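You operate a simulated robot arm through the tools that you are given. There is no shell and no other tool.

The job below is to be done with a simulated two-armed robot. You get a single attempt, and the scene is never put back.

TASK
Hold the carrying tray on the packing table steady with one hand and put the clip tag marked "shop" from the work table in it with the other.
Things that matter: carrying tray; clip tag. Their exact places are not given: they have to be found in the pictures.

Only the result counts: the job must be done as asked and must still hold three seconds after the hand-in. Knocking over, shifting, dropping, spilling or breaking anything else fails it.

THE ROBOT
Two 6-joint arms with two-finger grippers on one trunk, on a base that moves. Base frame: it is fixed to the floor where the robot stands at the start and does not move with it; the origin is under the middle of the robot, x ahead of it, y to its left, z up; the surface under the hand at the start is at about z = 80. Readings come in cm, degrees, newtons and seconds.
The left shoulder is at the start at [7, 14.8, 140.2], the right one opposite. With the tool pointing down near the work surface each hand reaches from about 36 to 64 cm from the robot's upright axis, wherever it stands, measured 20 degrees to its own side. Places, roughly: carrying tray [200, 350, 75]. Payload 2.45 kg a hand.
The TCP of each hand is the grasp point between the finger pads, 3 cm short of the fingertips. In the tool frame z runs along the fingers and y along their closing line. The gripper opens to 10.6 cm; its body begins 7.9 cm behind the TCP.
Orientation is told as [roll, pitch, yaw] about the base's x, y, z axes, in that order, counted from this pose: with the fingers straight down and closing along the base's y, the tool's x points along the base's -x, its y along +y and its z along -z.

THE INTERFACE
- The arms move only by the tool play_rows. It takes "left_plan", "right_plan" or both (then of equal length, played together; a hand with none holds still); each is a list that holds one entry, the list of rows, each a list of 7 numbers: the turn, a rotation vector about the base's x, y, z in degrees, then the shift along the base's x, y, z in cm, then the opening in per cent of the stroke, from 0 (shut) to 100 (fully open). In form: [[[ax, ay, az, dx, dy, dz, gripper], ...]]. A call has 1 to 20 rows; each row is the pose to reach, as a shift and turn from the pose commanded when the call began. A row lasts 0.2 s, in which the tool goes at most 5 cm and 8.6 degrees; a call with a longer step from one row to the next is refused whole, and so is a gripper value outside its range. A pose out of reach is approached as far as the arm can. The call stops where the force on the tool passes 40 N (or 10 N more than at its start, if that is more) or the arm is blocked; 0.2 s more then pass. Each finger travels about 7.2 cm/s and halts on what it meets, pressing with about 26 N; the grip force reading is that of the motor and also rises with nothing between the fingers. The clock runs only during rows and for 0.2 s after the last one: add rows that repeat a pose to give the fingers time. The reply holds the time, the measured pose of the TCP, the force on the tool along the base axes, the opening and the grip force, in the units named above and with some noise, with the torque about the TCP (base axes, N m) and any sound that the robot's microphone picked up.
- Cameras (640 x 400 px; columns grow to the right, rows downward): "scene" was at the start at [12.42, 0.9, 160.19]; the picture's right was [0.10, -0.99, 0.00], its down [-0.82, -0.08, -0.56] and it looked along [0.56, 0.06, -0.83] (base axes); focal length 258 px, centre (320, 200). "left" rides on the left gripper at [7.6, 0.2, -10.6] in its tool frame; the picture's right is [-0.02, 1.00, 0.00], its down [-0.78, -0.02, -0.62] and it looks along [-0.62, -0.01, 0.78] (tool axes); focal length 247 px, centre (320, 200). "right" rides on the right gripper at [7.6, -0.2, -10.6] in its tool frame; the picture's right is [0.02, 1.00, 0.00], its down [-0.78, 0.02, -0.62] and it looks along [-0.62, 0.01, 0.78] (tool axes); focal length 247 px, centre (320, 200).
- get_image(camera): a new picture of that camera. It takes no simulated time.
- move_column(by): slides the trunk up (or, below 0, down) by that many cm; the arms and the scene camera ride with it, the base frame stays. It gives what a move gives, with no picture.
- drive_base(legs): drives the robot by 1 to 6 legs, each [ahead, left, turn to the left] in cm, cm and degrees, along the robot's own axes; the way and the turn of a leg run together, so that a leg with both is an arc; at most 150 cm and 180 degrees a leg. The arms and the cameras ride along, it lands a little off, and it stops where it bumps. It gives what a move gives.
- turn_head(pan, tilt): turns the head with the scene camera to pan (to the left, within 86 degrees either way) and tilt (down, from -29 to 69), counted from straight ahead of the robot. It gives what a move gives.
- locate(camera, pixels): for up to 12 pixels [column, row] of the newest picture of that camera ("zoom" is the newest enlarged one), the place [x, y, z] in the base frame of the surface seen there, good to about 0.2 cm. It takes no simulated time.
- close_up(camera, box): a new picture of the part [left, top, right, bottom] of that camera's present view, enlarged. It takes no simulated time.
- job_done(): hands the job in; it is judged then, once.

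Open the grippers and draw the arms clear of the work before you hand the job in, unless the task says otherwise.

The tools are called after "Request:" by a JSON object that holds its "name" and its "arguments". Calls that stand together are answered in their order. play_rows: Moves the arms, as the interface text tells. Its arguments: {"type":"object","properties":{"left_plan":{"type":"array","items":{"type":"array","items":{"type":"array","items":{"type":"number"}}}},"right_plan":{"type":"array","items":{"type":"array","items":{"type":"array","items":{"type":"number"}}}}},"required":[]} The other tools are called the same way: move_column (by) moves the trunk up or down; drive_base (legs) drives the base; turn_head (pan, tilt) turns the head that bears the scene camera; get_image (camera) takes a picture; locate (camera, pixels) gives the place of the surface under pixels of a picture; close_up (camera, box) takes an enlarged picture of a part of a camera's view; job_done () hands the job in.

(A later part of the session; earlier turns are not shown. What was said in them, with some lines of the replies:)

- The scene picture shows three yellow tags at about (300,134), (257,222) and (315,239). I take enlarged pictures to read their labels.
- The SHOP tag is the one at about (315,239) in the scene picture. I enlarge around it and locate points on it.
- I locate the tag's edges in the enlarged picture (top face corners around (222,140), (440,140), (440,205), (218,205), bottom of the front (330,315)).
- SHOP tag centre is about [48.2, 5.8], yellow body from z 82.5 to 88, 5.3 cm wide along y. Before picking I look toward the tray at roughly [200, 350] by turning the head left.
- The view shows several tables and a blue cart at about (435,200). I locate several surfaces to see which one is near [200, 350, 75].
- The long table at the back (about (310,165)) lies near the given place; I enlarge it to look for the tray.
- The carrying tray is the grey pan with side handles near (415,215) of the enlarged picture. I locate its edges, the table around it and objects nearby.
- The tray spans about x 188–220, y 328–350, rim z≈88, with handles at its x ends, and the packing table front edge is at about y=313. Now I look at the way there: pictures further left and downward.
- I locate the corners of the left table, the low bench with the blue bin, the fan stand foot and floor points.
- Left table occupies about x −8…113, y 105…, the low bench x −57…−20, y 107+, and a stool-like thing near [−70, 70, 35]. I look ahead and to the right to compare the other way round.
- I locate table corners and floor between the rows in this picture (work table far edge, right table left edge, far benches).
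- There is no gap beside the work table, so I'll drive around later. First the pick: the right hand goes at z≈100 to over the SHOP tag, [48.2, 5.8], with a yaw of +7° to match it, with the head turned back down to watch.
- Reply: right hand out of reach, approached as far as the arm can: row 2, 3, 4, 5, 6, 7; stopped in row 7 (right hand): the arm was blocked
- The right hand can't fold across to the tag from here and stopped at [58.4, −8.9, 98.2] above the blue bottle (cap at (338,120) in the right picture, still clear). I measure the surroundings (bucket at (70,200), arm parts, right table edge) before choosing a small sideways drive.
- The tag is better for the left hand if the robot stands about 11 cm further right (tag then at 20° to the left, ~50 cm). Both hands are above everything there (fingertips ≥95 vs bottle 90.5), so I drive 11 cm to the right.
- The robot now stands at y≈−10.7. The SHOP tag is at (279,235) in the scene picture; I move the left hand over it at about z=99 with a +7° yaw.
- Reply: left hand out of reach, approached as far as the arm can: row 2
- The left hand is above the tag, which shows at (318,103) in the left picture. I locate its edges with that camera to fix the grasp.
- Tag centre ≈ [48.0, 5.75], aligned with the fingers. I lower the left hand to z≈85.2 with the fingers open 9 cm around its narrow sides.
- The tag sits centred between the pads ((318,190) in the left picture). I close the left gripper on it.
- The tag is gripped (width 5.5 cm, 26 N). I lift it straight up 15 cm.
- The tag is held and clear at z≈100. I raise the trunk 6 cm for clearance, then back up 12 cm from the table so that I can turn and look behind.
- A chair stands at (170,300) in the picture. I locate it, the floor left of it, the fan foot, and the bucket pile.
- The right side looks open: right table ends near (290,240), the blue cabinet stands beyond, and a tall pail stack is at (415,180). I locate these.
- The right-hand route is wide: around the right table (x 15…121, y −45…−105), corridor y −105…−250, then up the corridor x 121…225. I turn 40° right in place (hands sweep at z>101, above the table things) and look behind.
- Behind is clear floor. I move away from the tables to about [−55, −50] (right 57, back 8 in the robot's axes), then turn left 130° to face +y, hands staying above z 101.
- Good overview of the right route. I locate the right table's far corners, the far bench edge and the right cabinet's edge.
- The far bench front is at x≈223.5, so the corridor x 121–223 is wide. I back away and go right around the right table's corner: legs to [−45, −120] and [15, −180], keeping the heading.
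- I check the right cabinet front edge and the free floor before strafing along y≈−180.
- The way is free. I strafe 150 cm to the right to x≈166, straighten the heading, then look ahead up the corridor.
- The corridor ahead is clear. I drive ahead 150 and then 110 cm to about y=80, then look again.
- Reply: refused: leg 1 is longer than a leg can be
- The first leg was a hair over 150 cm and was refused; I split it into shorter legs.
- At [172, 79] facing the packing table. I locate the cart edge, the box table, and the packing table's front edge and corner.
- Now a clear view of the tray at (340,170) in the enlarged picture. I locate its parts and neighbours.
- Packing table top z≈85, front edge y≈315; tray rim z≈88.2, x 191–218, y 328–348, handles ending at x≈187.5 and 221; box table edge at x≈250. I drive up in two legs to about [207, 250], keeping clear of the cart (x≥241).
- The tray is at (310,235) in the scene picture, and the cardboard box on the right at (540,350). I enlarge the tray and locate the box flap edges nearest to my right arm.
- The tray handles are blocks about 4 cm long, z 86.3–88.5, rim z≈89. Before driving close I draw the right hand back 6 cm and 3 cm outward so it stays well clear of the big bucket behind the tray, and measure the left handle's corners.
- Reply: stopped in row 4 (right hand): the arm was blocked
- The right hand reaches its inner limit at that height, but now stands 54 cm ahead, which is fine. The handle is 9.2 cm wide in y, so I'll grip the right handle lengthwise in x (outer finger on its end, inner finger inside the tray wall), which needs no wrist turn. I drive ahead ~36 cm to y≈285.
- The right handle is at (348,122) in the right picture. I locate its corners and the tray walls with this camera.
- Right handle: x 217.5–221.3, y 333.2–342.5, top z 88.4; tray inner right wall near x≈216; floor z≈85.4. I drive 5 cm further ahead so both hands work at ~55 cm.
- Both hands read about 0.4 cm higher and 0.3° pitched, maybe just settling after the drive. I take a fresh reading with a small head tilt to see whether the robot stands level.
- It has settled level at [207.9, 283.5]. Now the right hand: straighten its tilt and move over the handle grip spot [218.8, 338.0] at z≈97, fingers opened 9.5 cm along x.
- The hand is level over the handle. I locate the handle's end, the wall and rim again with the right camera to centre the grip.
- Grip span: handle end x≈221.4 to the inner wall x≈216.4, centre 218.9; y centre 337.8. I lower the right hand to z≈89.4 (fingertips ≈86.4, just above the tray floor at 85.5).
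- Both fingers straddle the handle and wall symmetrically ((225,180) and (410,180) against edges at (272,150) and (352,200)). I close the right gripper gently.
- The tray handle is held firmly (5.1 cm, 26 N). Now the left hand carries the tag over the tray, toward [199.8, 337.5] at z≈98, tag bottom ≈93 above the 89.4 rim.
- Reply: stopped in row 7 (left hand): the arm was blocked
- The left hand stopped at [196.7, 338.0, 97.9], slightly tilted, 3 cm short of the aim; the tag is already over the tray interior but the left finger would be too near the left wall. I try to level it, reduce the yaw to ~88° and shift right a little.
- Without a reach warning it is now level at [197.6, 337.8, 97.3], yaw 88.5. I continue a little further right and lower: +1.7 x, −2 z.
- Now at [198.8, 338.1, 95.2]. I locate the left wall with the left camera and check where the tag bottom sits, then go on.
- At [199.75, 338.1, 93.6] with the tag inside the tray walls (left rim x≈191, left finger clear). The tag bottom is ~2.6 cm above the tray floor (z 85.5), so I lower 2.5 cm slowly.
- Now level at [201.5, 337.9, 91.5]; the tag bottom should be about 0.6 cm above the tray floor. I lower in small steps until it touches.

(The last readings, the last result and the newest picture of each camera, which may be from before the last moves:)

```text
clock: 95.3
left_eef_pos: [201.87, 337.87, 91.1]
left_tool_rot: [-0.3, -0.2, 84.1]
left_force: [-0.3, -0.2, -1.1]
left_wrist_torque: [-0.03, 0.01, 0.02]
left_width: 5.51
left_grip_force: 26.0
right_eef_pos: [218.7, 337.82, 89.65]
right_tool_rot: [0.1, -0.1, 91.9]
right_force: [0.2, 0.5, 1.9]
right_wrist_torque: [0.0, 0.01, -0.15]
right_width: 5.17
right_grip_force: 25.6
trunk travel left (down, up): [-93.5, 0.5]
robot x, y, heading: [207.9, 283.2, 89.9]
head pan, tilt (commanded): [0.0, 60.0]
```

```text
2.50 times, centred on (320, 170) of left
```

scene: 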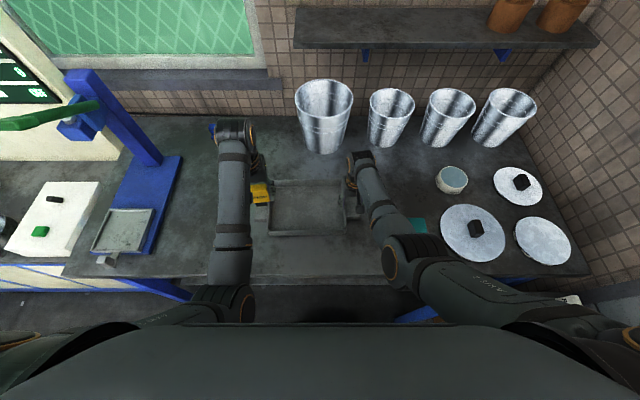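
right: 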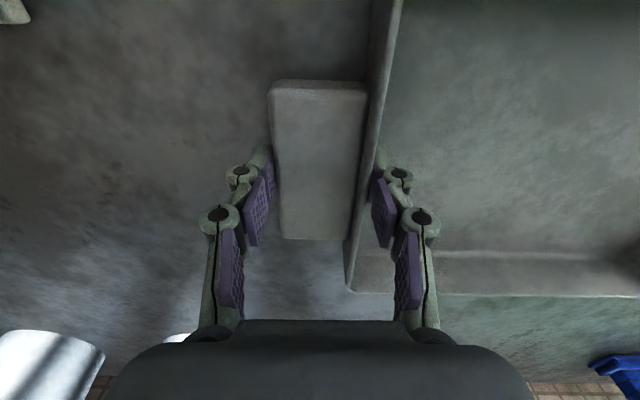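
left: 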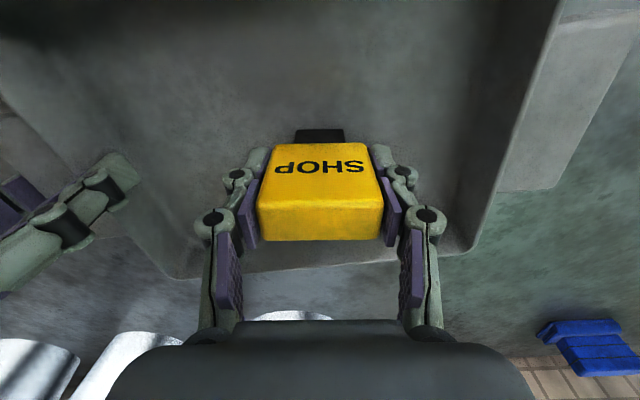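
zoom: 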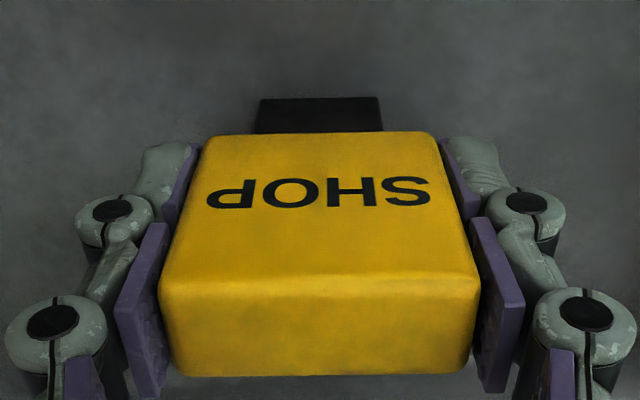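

No contact yet at z=91.1 (no force rise). I lower a further 0.3 cm in tiny steps.

Request:
{"name": "play_rows", "arguments": {"left_plan": [[[0, 0, 0, 0, 0, -0.1, 20], [0, 0, 0, 0, 0, -0.2, 20], [0, 0, 0, 0, 0, -0.25, 20], [0, 0, 0, 0, 0, -0.25, 20]]]}}

Request:
{"name": "locate", "arguments": {"camera": "scene", "pixels": [[310, 195], [320, 210], [300, 225]]}}

```text
clock: 96.3
left_eef_pos: [201.94, 337.68, 90.89]
left_tool_rot: [-0.5, -0.3, 84.1]
left_force: [4.0, -2.9, 12.9]
left_wrist_torque: [-0.22, 0.02, 0.07]
left_width: 5.52
left_grip_force: 25.7
right_eef_pos: [218.93, 337.92, 89.4]
right_tool_rot: [0.1, -0.2, 91.9]
right_force: [-1.3, 3.4, -3.8]
right_wrist_torque: [0.09, -0.2, -0.62]
right_width: 5.17
right_grip_force: 25.8
trunk travel left (down, up): [-93.5, 0.5]
robot x, y, heading: [208.58, 283.34, 89.8]
head pan, tilt (commanded): [0.0, 60.0]
```

```text
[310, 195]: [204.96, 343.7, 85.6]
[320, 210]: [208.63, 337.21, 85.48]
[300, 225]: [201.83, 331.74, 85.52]
```

The tag stands on the tray floor (13 N up on the left hand). I open the left gripper in steps to about 7.2 cm, the tray still held by the right hand.

Request:
{"name": "play_rows", "arguments": {"left_plan": [[[0, 0, 0, 0, 0, 0.1, 40], [0, 0, 0, 0, 0, 0.1, 52], [0, 0, 0, 0, 0, 0.1, 58], [0, 0, 0, 0, 0, 0.1, 64], [0, 0, 0, 0, 0, 0.1, 68], [0, 0, 0, 0, 0, 0.1, 68]]]}}

Request:
{"name": "get_image", "arguments": {"camera": "left"}}

Request:
{"name": "close_up", "arguments": {"camera": "scene", "box": [210, 110, 410, 245]}}

```text
clock: 97.7
left_eef_pos: [202.04, 337.89, 90.83]
left_tool_rot: [-0.3, -0.2, 84.1]
left_force: [0.5, 0.8, -0.2]
left_wrist_torque: [0.0, -0.05, 0.03]
left_width: 7.22
left_grip_force: 0.1
right_eef_pos: [218.93, 337.8, 89.42]
right_tool_rot: [0.1, -0.1, 91.8]
right_force: [1.1, -0.9, 0.2]
right_wrist_torque: [-0.14, -0.14, 0.02]
right_width: 5.15
right_grip_force: 26.4
trunk travel left (down, up): [-93.5, 0.5]
robot x, y, heading: [207.76, 283.13, 90.1]
head pan, tilt (commanded): [0.0, 60.0]
```

```text
taken
```

left: 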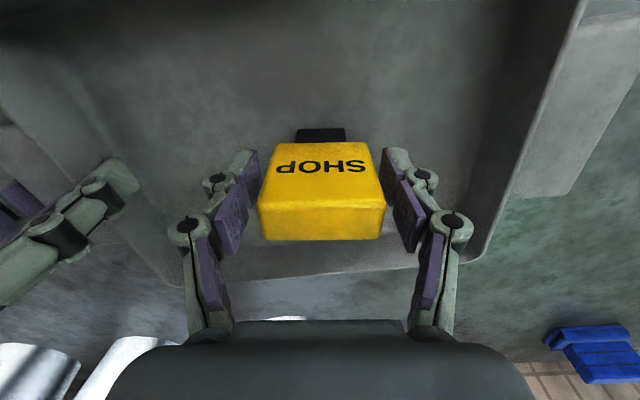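

```text
2.96 times, centred on (310, 178) of scene
```

zoom: 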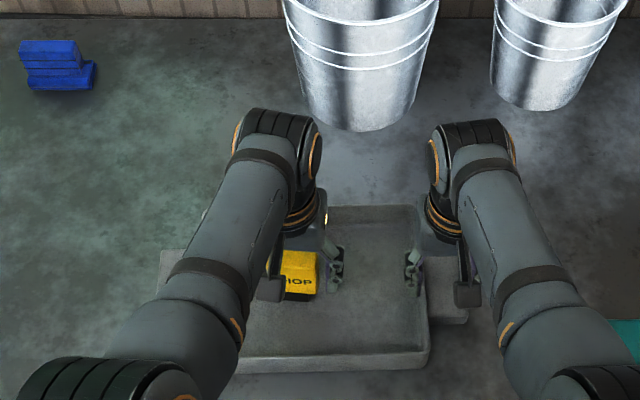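

The tag stands free in the tray. Since the left arm drifts left when rising here, I first open to 80 % and slide the fingers off the tag along its side faces (away from me, +4.3 cm in y), then I'll rise.

Request:
{"name": "play_rows", "arguments": {"left_plan": [[[0, 0, 0, 0, 0, 0, 74], [0, 0, 0, 0, 0, 0, 80], [0, 0, 0, 0.1, 1, 0, 80], [0, 0, 0, 0.2, 2, 0, 80], [0, 0, 0, 0.3, 3, 0, 80], [0, 0, 0, 0.45, 4.3, 0, 80], [0, 0, 0, 0.45, 4.3, 0, 80]]]}}

Request:
{"name": "get_image", "arguments": {"camera": "left"}}

Request:
{"name": "close_up", "arguments": {"camera": "scene", "box": [210, 110, 410, 245]}}

```text
clock: 99.3
left_eef_pos: [201.65, 341.08, 91.51]
left_tool_rot: [-0.4, -0.1, 84.1]
left_force: [0.1, 0.4, 0.1]
left_wrist_torque: [0.01, -0.01, 0.02]
left_width: 8.49
left_grip_force: 0.0
left hand out of reach, approached as far as the arm can: row 6, 7
right_eef_pos: [218.92, 337.87, 89.53]
right_tool_rot: [0.1, -0.1, 91.9]
right_force: [0.2, 0.3, 1.2]
right_wrist_torque: [-0.03, -0.07, -0.08]
right_width: 5.15
right_grip_force: 26.5
trunk travel left (down, up): [-93.5, 0.5]
robot x, y, heading: [208.16, 283.84, 90.1]
head pan, tilt (commanded): [0.0, 60.0]
```

```text
taken
```

left: 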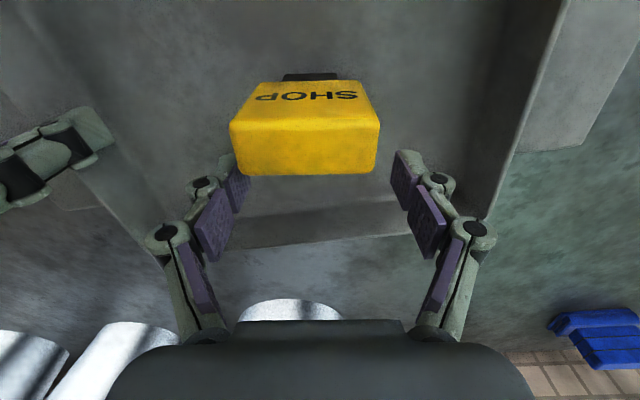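

```text
2.96 times, centred on (310, 178) of scene
```

zoom: 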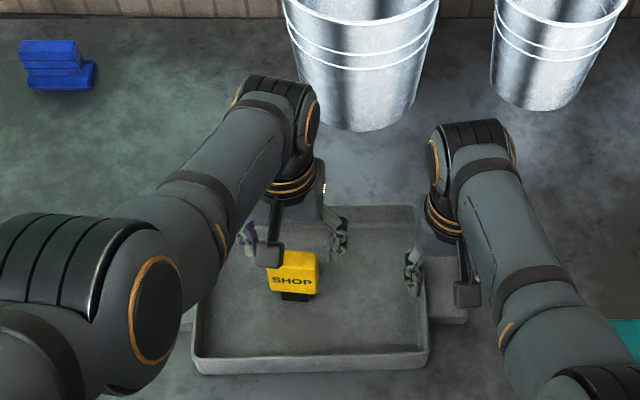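

The fingers are now behind the tag; the tag stands upright at (290,270) in the enlarged scene view. I locate the tag's back edge and the fingers to be sure of the gap before rising.

Request:
{"name": "locate", "arguments": {"camera": "left", "pixels": [[240, 170], [305, 172], [370, 170], [305, 125], [240, 120], [372, 120], [300, 76], [235, 175], [400, 165], [230, 200], [415, 200], [405, 155]]}}

```text
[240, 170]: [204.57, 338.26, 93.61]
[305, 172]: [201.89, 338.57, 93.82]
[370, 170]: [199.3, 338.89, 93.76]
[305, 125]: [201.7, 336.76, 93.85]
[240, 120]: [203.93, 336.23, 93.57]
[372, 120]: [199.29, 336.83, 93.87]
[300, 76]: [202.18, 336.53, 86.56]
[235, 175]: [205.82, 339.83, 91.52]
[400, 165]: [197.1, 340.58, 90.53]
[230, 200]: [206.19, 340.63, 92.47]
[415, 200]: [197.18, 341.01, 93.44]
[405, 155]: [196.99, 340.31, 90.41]
```

Gap of ~1.3 cm between the tag's back (y≈338.9) and the fingers. I rise in small steps drifting 2 cm left where the arm has room, keeping y.

Request:
{"name": "play_rows", "arguments": {"left_plan": [[[0, 0, 0, -0.4, -0.2, 0.5, 80], [0, 0, 0, -0.8, -0.2, 1.2, 80], [0, 0, 0, -1.2, -0.2, 2, 80], [0, 0, 0, -1.6, -0.2, 3, 80], [0, 0, 0, -1.6, -0.2, 3, 80]]]}}

Request:
{"name": "get_image", "arguments": {"camera": "left"}}

Request:
{"name": "close_up", "arguments": {"camera": "scene", "box": [210, 110, 410, 245]}}

```text
clock: 100.5
left_eef_pos: [200.02, 340.92, 94.56]
left_tool_rot: [-0.4, -0.3, 84.1]
left_force: [0.2, -0.3, -0.2]
left_wrist_torque: [0.0, -0.01, -0.03]
left_width: 8.47
left_grip_force: 0.1
right_eef_pos: [218.87, 337.9, 89.44]
right_tool_rot: [0.0, -0.1, 91.9]
right_force: [0.5, 0.6, 0.8]
right_wrist_torque: [0.06, -0.01, -0.18]
right_width: 5.12
right_grip_force: 26.4
trunk travel left (down, up): [-93.5, 0.5]
robot x, y, heading: [208.1, 283.23, 89.9]
head pan, tilt (commanded): [0.0, 60.0]
```

```text
taken
```

left: 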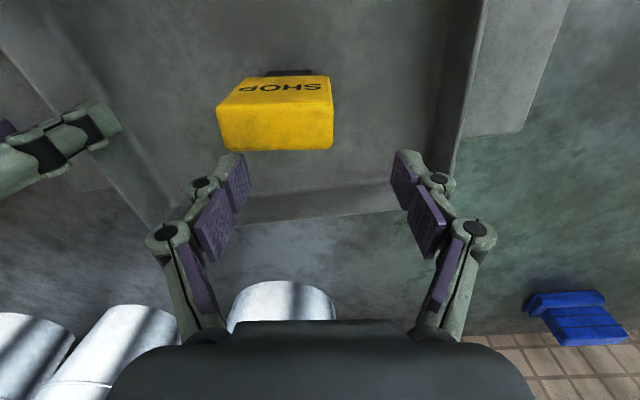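

```text
2.96 times, centred on (310, 178) of scene
```

zoom: 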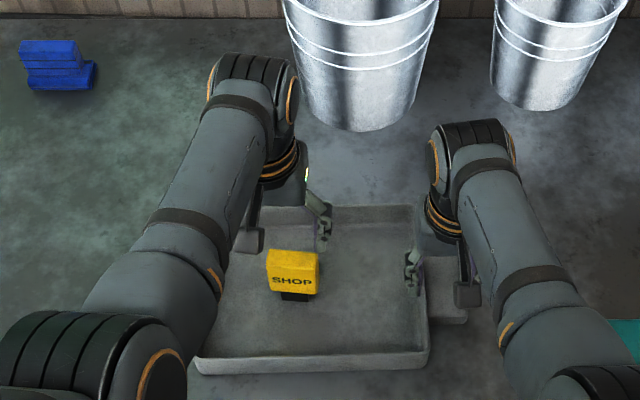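

The rise tracks well and the tag stays untouched. I continue up and left, away from the tag and bucket.

Request:
{"name": "play_rows", "arguments": {"left_plan": [[[0, 0, 0, -0.6, 0, 1.5, 80], [0, 0, 0, -1.4, 0, 3, 80], [0, 0, 0, -2.4, 0, 4.5, 80], [0, 0, 0, -3.6, 0, 6, 80], [0, 0, 0, -5, -0.5, 7.5, 80], [0, 0, 0, -6.5, -1.5, 8.5, 80], [0, 0, 0, -8, -3, 9.5, 80], [0, 0, 0, -8, -3, 9.5, 80]]]}}

Request:
{"name": "close_up", "arguments": {"camera": "scene", "box": [190, 100, 410, 245]}}

Request:
{"name": "get_image", "arguments": {"camera": "right"}}

```text
clock: 102.3
left_eef_pos: [192.0, 337.68, 103.95]
left_tool_rot: [-0.3, -0.2, 84.3]
left_force: [0.1, -0.6, 0.2]
left_wrist_torque: [0.01, 0.02, -0.02]
left_width: 8.48
left_grip_force: 0.0
right_eef_pos: [218.92, 337.76, 89.49]
right_tool_rot: [0.0, -0.1, 91.9]
right_force: [-0.4, 0.6, 0.8]
right_wrist_torque: [0.09, -0.07, 0.03]
right_width: 5.15
right_grip_force: 26.2
trunk travel left (down, up): [-93.5, 0.5]
robot x, y, heading: [208.1, 283.25, 90.2]
head pan, tilt (commanded): [0.0, 60.0]
```

```text
2.76 times, centred on (300, 172) of scene
```

zoom: 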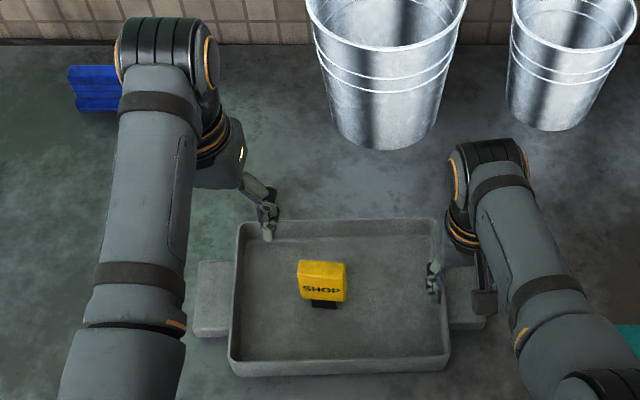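

```text
taken
```

right: 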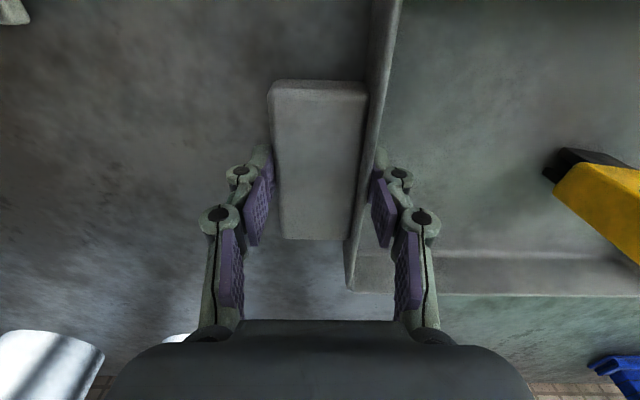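

The SHOP tag stands upright in the tray and the left hand is clear. Now I open the right gripper gently to release the handle.

Request:
{"name": "play_rows", "arguments": {"right_plan": [[[0, 0, 0, 0, 0, 0, 40], [0, 0, 0, 0, 0, 0, 50], [0, 0, 0, 0, 0, 0, 60], [0, 0, 0, 0, 0, 0, 70], [0, 0, 0, 0, 0, 0, 80], [0, 0, 0, 0, 0, 0, 90], [0, 0, 0, 0, 0, 0, 90]]]}}

Request:
{"name": "get_image", "arguments": {"camera": "right"}}

```text
clock: 103.9
left_eef_pos: [191.82, 337.83, 104.01]
left_tool_rot: [-0.3, -0.2, 84.1]
left_force: [-0.8, 0.1, -0.1]
left_wrist_torque: [0.01, 0.01, -0.04]
left_width: 8.47
left_grip_force: 0.0
right_eef_pos: [218.93, 337.78, 89.44]
right_tool_rot: [0.1, -0.2, 91.9]
right_force: [-0.2, 0.7, 0.0]
right_wrist_torque: [-0.02, -0.01, 0.01]
right_width: 9.55
right_grip_force: 0.0
trunk travel left (down, up): [-93.5, 0.5]
robot x, y, heading: [208.2, 283.3, 90.2]
head pan, tilt (commanded): [0.0, 60.0]
```

```text
taken
```

right: 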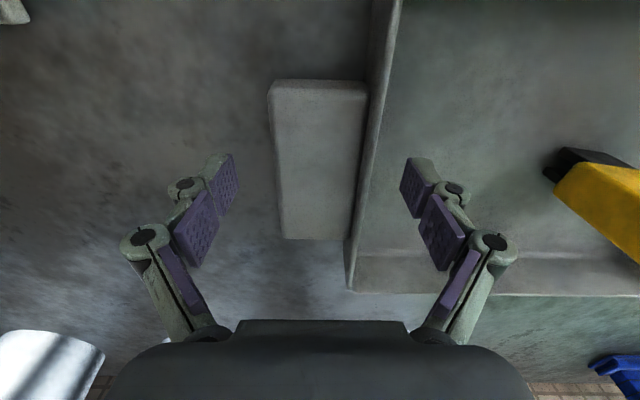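

The handle is free on both sides. I raise the right hand straight up, then up and slightly right along the way it came.

Request:
{"name": "play_rows", "arguments": {"right_plan": [[[0, 0, 0, 0, 0, 1, 90], [0, 0, 0, 0, 0, 2.5, 90], [0, 0, 0, 0, 0, 4.5, 90], [0, 0, 0, 0, 0, 6.5, 90], [0, 0, 0, 0, 0, 8, 90], [0, 0, 0, 1, 0, 10, 90], [0, 0, 0, 2, 0, 12, 90], [0, 0, 0, 3, 0, 14, 90], [0, 0, 0, 4, 0, 16, 90], [0, 0, 0, 4, 0, 16, 90]]]}}

Request:
{"name": "get_image", "arguments": {"camera": "scene"}}

Request:
{"name": "close_up", "arguments": {"camera": "scene", "box": [190, 100, 410, 245]}}

```text
clock: 106.1
left_eef_pos: [191.92, 337.79, 103.99]
left_tool_rot: [-0.2, -0.2, 84.1]
left_force: [-0.2, 0.1, 0.9]
left_wrist_torque: [0.01, -0.02, 0.0]
left_width: 8.5
left_grip_force: 0.2
right_eef_pos: [222.87, 337.8, 105.42]
right_tool_rot: [0.1, -0.1, 91.9]
right_force: [0.8, -0.1, -0.4]
right_wrist_torque: [-0.03, 0.02, 0.01]
right_width: 9.54
right_grip_force: 0.0
trunk travel left (down, up): [-93.5, 0.5]
robot x, y, heading: [208.52, 283.14, 90.0]
head pan, tilt (commanded): [0.0, 60.0]
```

```text
taken
```

scene: 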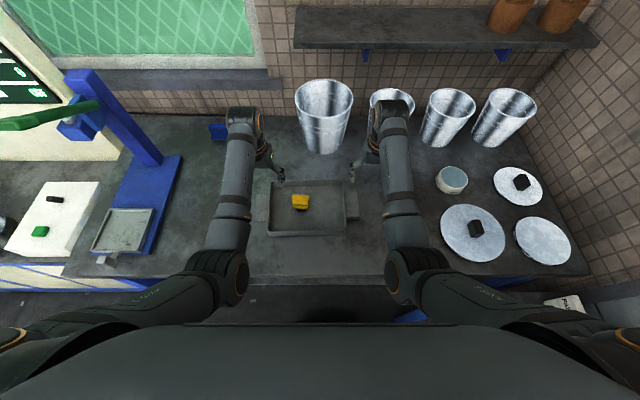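

```text
2.76 times, centred on (300, 172) of scene
```

zoom: 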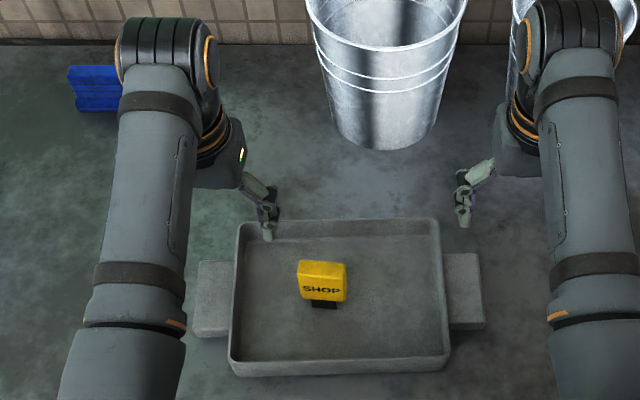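

Tag upright in the tray, both hands above it. I drive straight back 35 cm to draw the arms clear of the table (the same free path I came by).

Request:
{"name": "drive_base", "arguments": {"legs": [[-35, 0, 0]]}}

Request:
{"name": "turn_head", "arguments": {"pan": 0, "tilt": 42}}

Request:
{"name": "get_image", "arguments": {"camera": "scene"}}

Request:
{"name": "close_up", "arguments": {"camera": "scene", "box": [230, 160, 400, 266]}}

```text
clock: 108.4
left_eef_pos: [191.91, 302.89, 103.94]
left_tool_rot: [-0.4, -0.1, 84.2]
left_force: [0.2, 0.1, -0.4]
left_wrist_torque: [0.0, -0.01, 0.02]
left_width: 8.45
left_grip_force: 0.1
right_eef_pos: [222.84, 303.02, 105.3]
right_tool_rot: [0.1, -0.1, 92.0]
right_force: [-0.2, 0.3, -0.8]
right_wrist_torque: [-0.01, 0.03, -0.02]
right_width: 9.55
right_grip_force: 0.0
trunk travel left (down, up): [-93.5, 0.5]
robot x, y, heading: [208.19, 248.57, 90.1]
head pan, tilt (commanded): [0.0, 60.0]
```

```text
clock: 109.2
left_eef_pos: [192.02, 302.67, 104.03]
left_tool_rot: [-0.3, -0.2, 84.2]
left_force: [-0.2, 0.0, 1.1]
left_wrist_torque: [0.0, 0.01, -0.02]
left_width: 8.47
left_grip_force: 0.0
right_eef_pos: [222.86, 302.87, 105.5]
right_tool_rot: [0.1, -0.1, 92.1]
right_force: [-0.2, 0.4, -0.3]
right_wrist_torque: [0.05, 0.02, 0.01]
right_width: 9.54
right_grip_force: 0.0
trunk travel left (down, up): [-93.5, 0.5]
robot x, y, heading: [208.1, 248.47, 90.2]
head pan, tilt (commanded): [0.0, 42.0]
```

```text
taken
```

scene: 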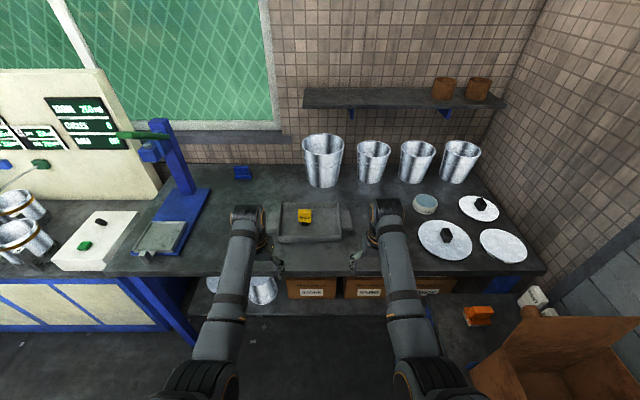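

```text
3.76 times, centred on (315, 213) of scene
```

zoom: 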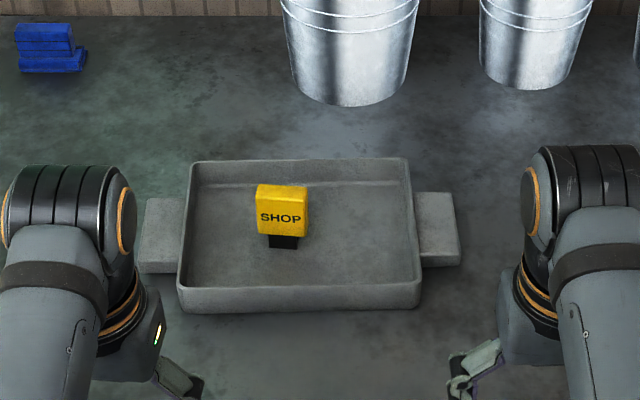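

The SHOP tag stands in the carrying tray at (282,215) of the enlarged picture. The tray sits in place, and both grippers are open and clear of it, so I hand the job in.

Request:
{"name": "job_done", "arguments": {}}

```text
The job is handed in.
```

I put the clip tag marked "SHOP" in the carrying tray on the packing table and handed the job in. I haven't seen the judge's result.

- **Holding the tray:** the right hand gripped the tray's right handle, one finger on the handle's end and one inside the wall. It kept hold until the tag was released and the left hand was clear.
- **Placing the tag:** the left hand set the tag upright on the tray floor and let go. In the last picture it was still standing there.
- **Before hand-in:** I opened both grippers, raised the arms, and backed the robot about 35 cm from where it worked.
- **Other objects:** I noticed nothing knocked, shifted or dropped at either table or along the way. The small teal block to the right of the tray was hidden behind the right arm in the last picture, so I didn't see it again. The right hand never came near it.
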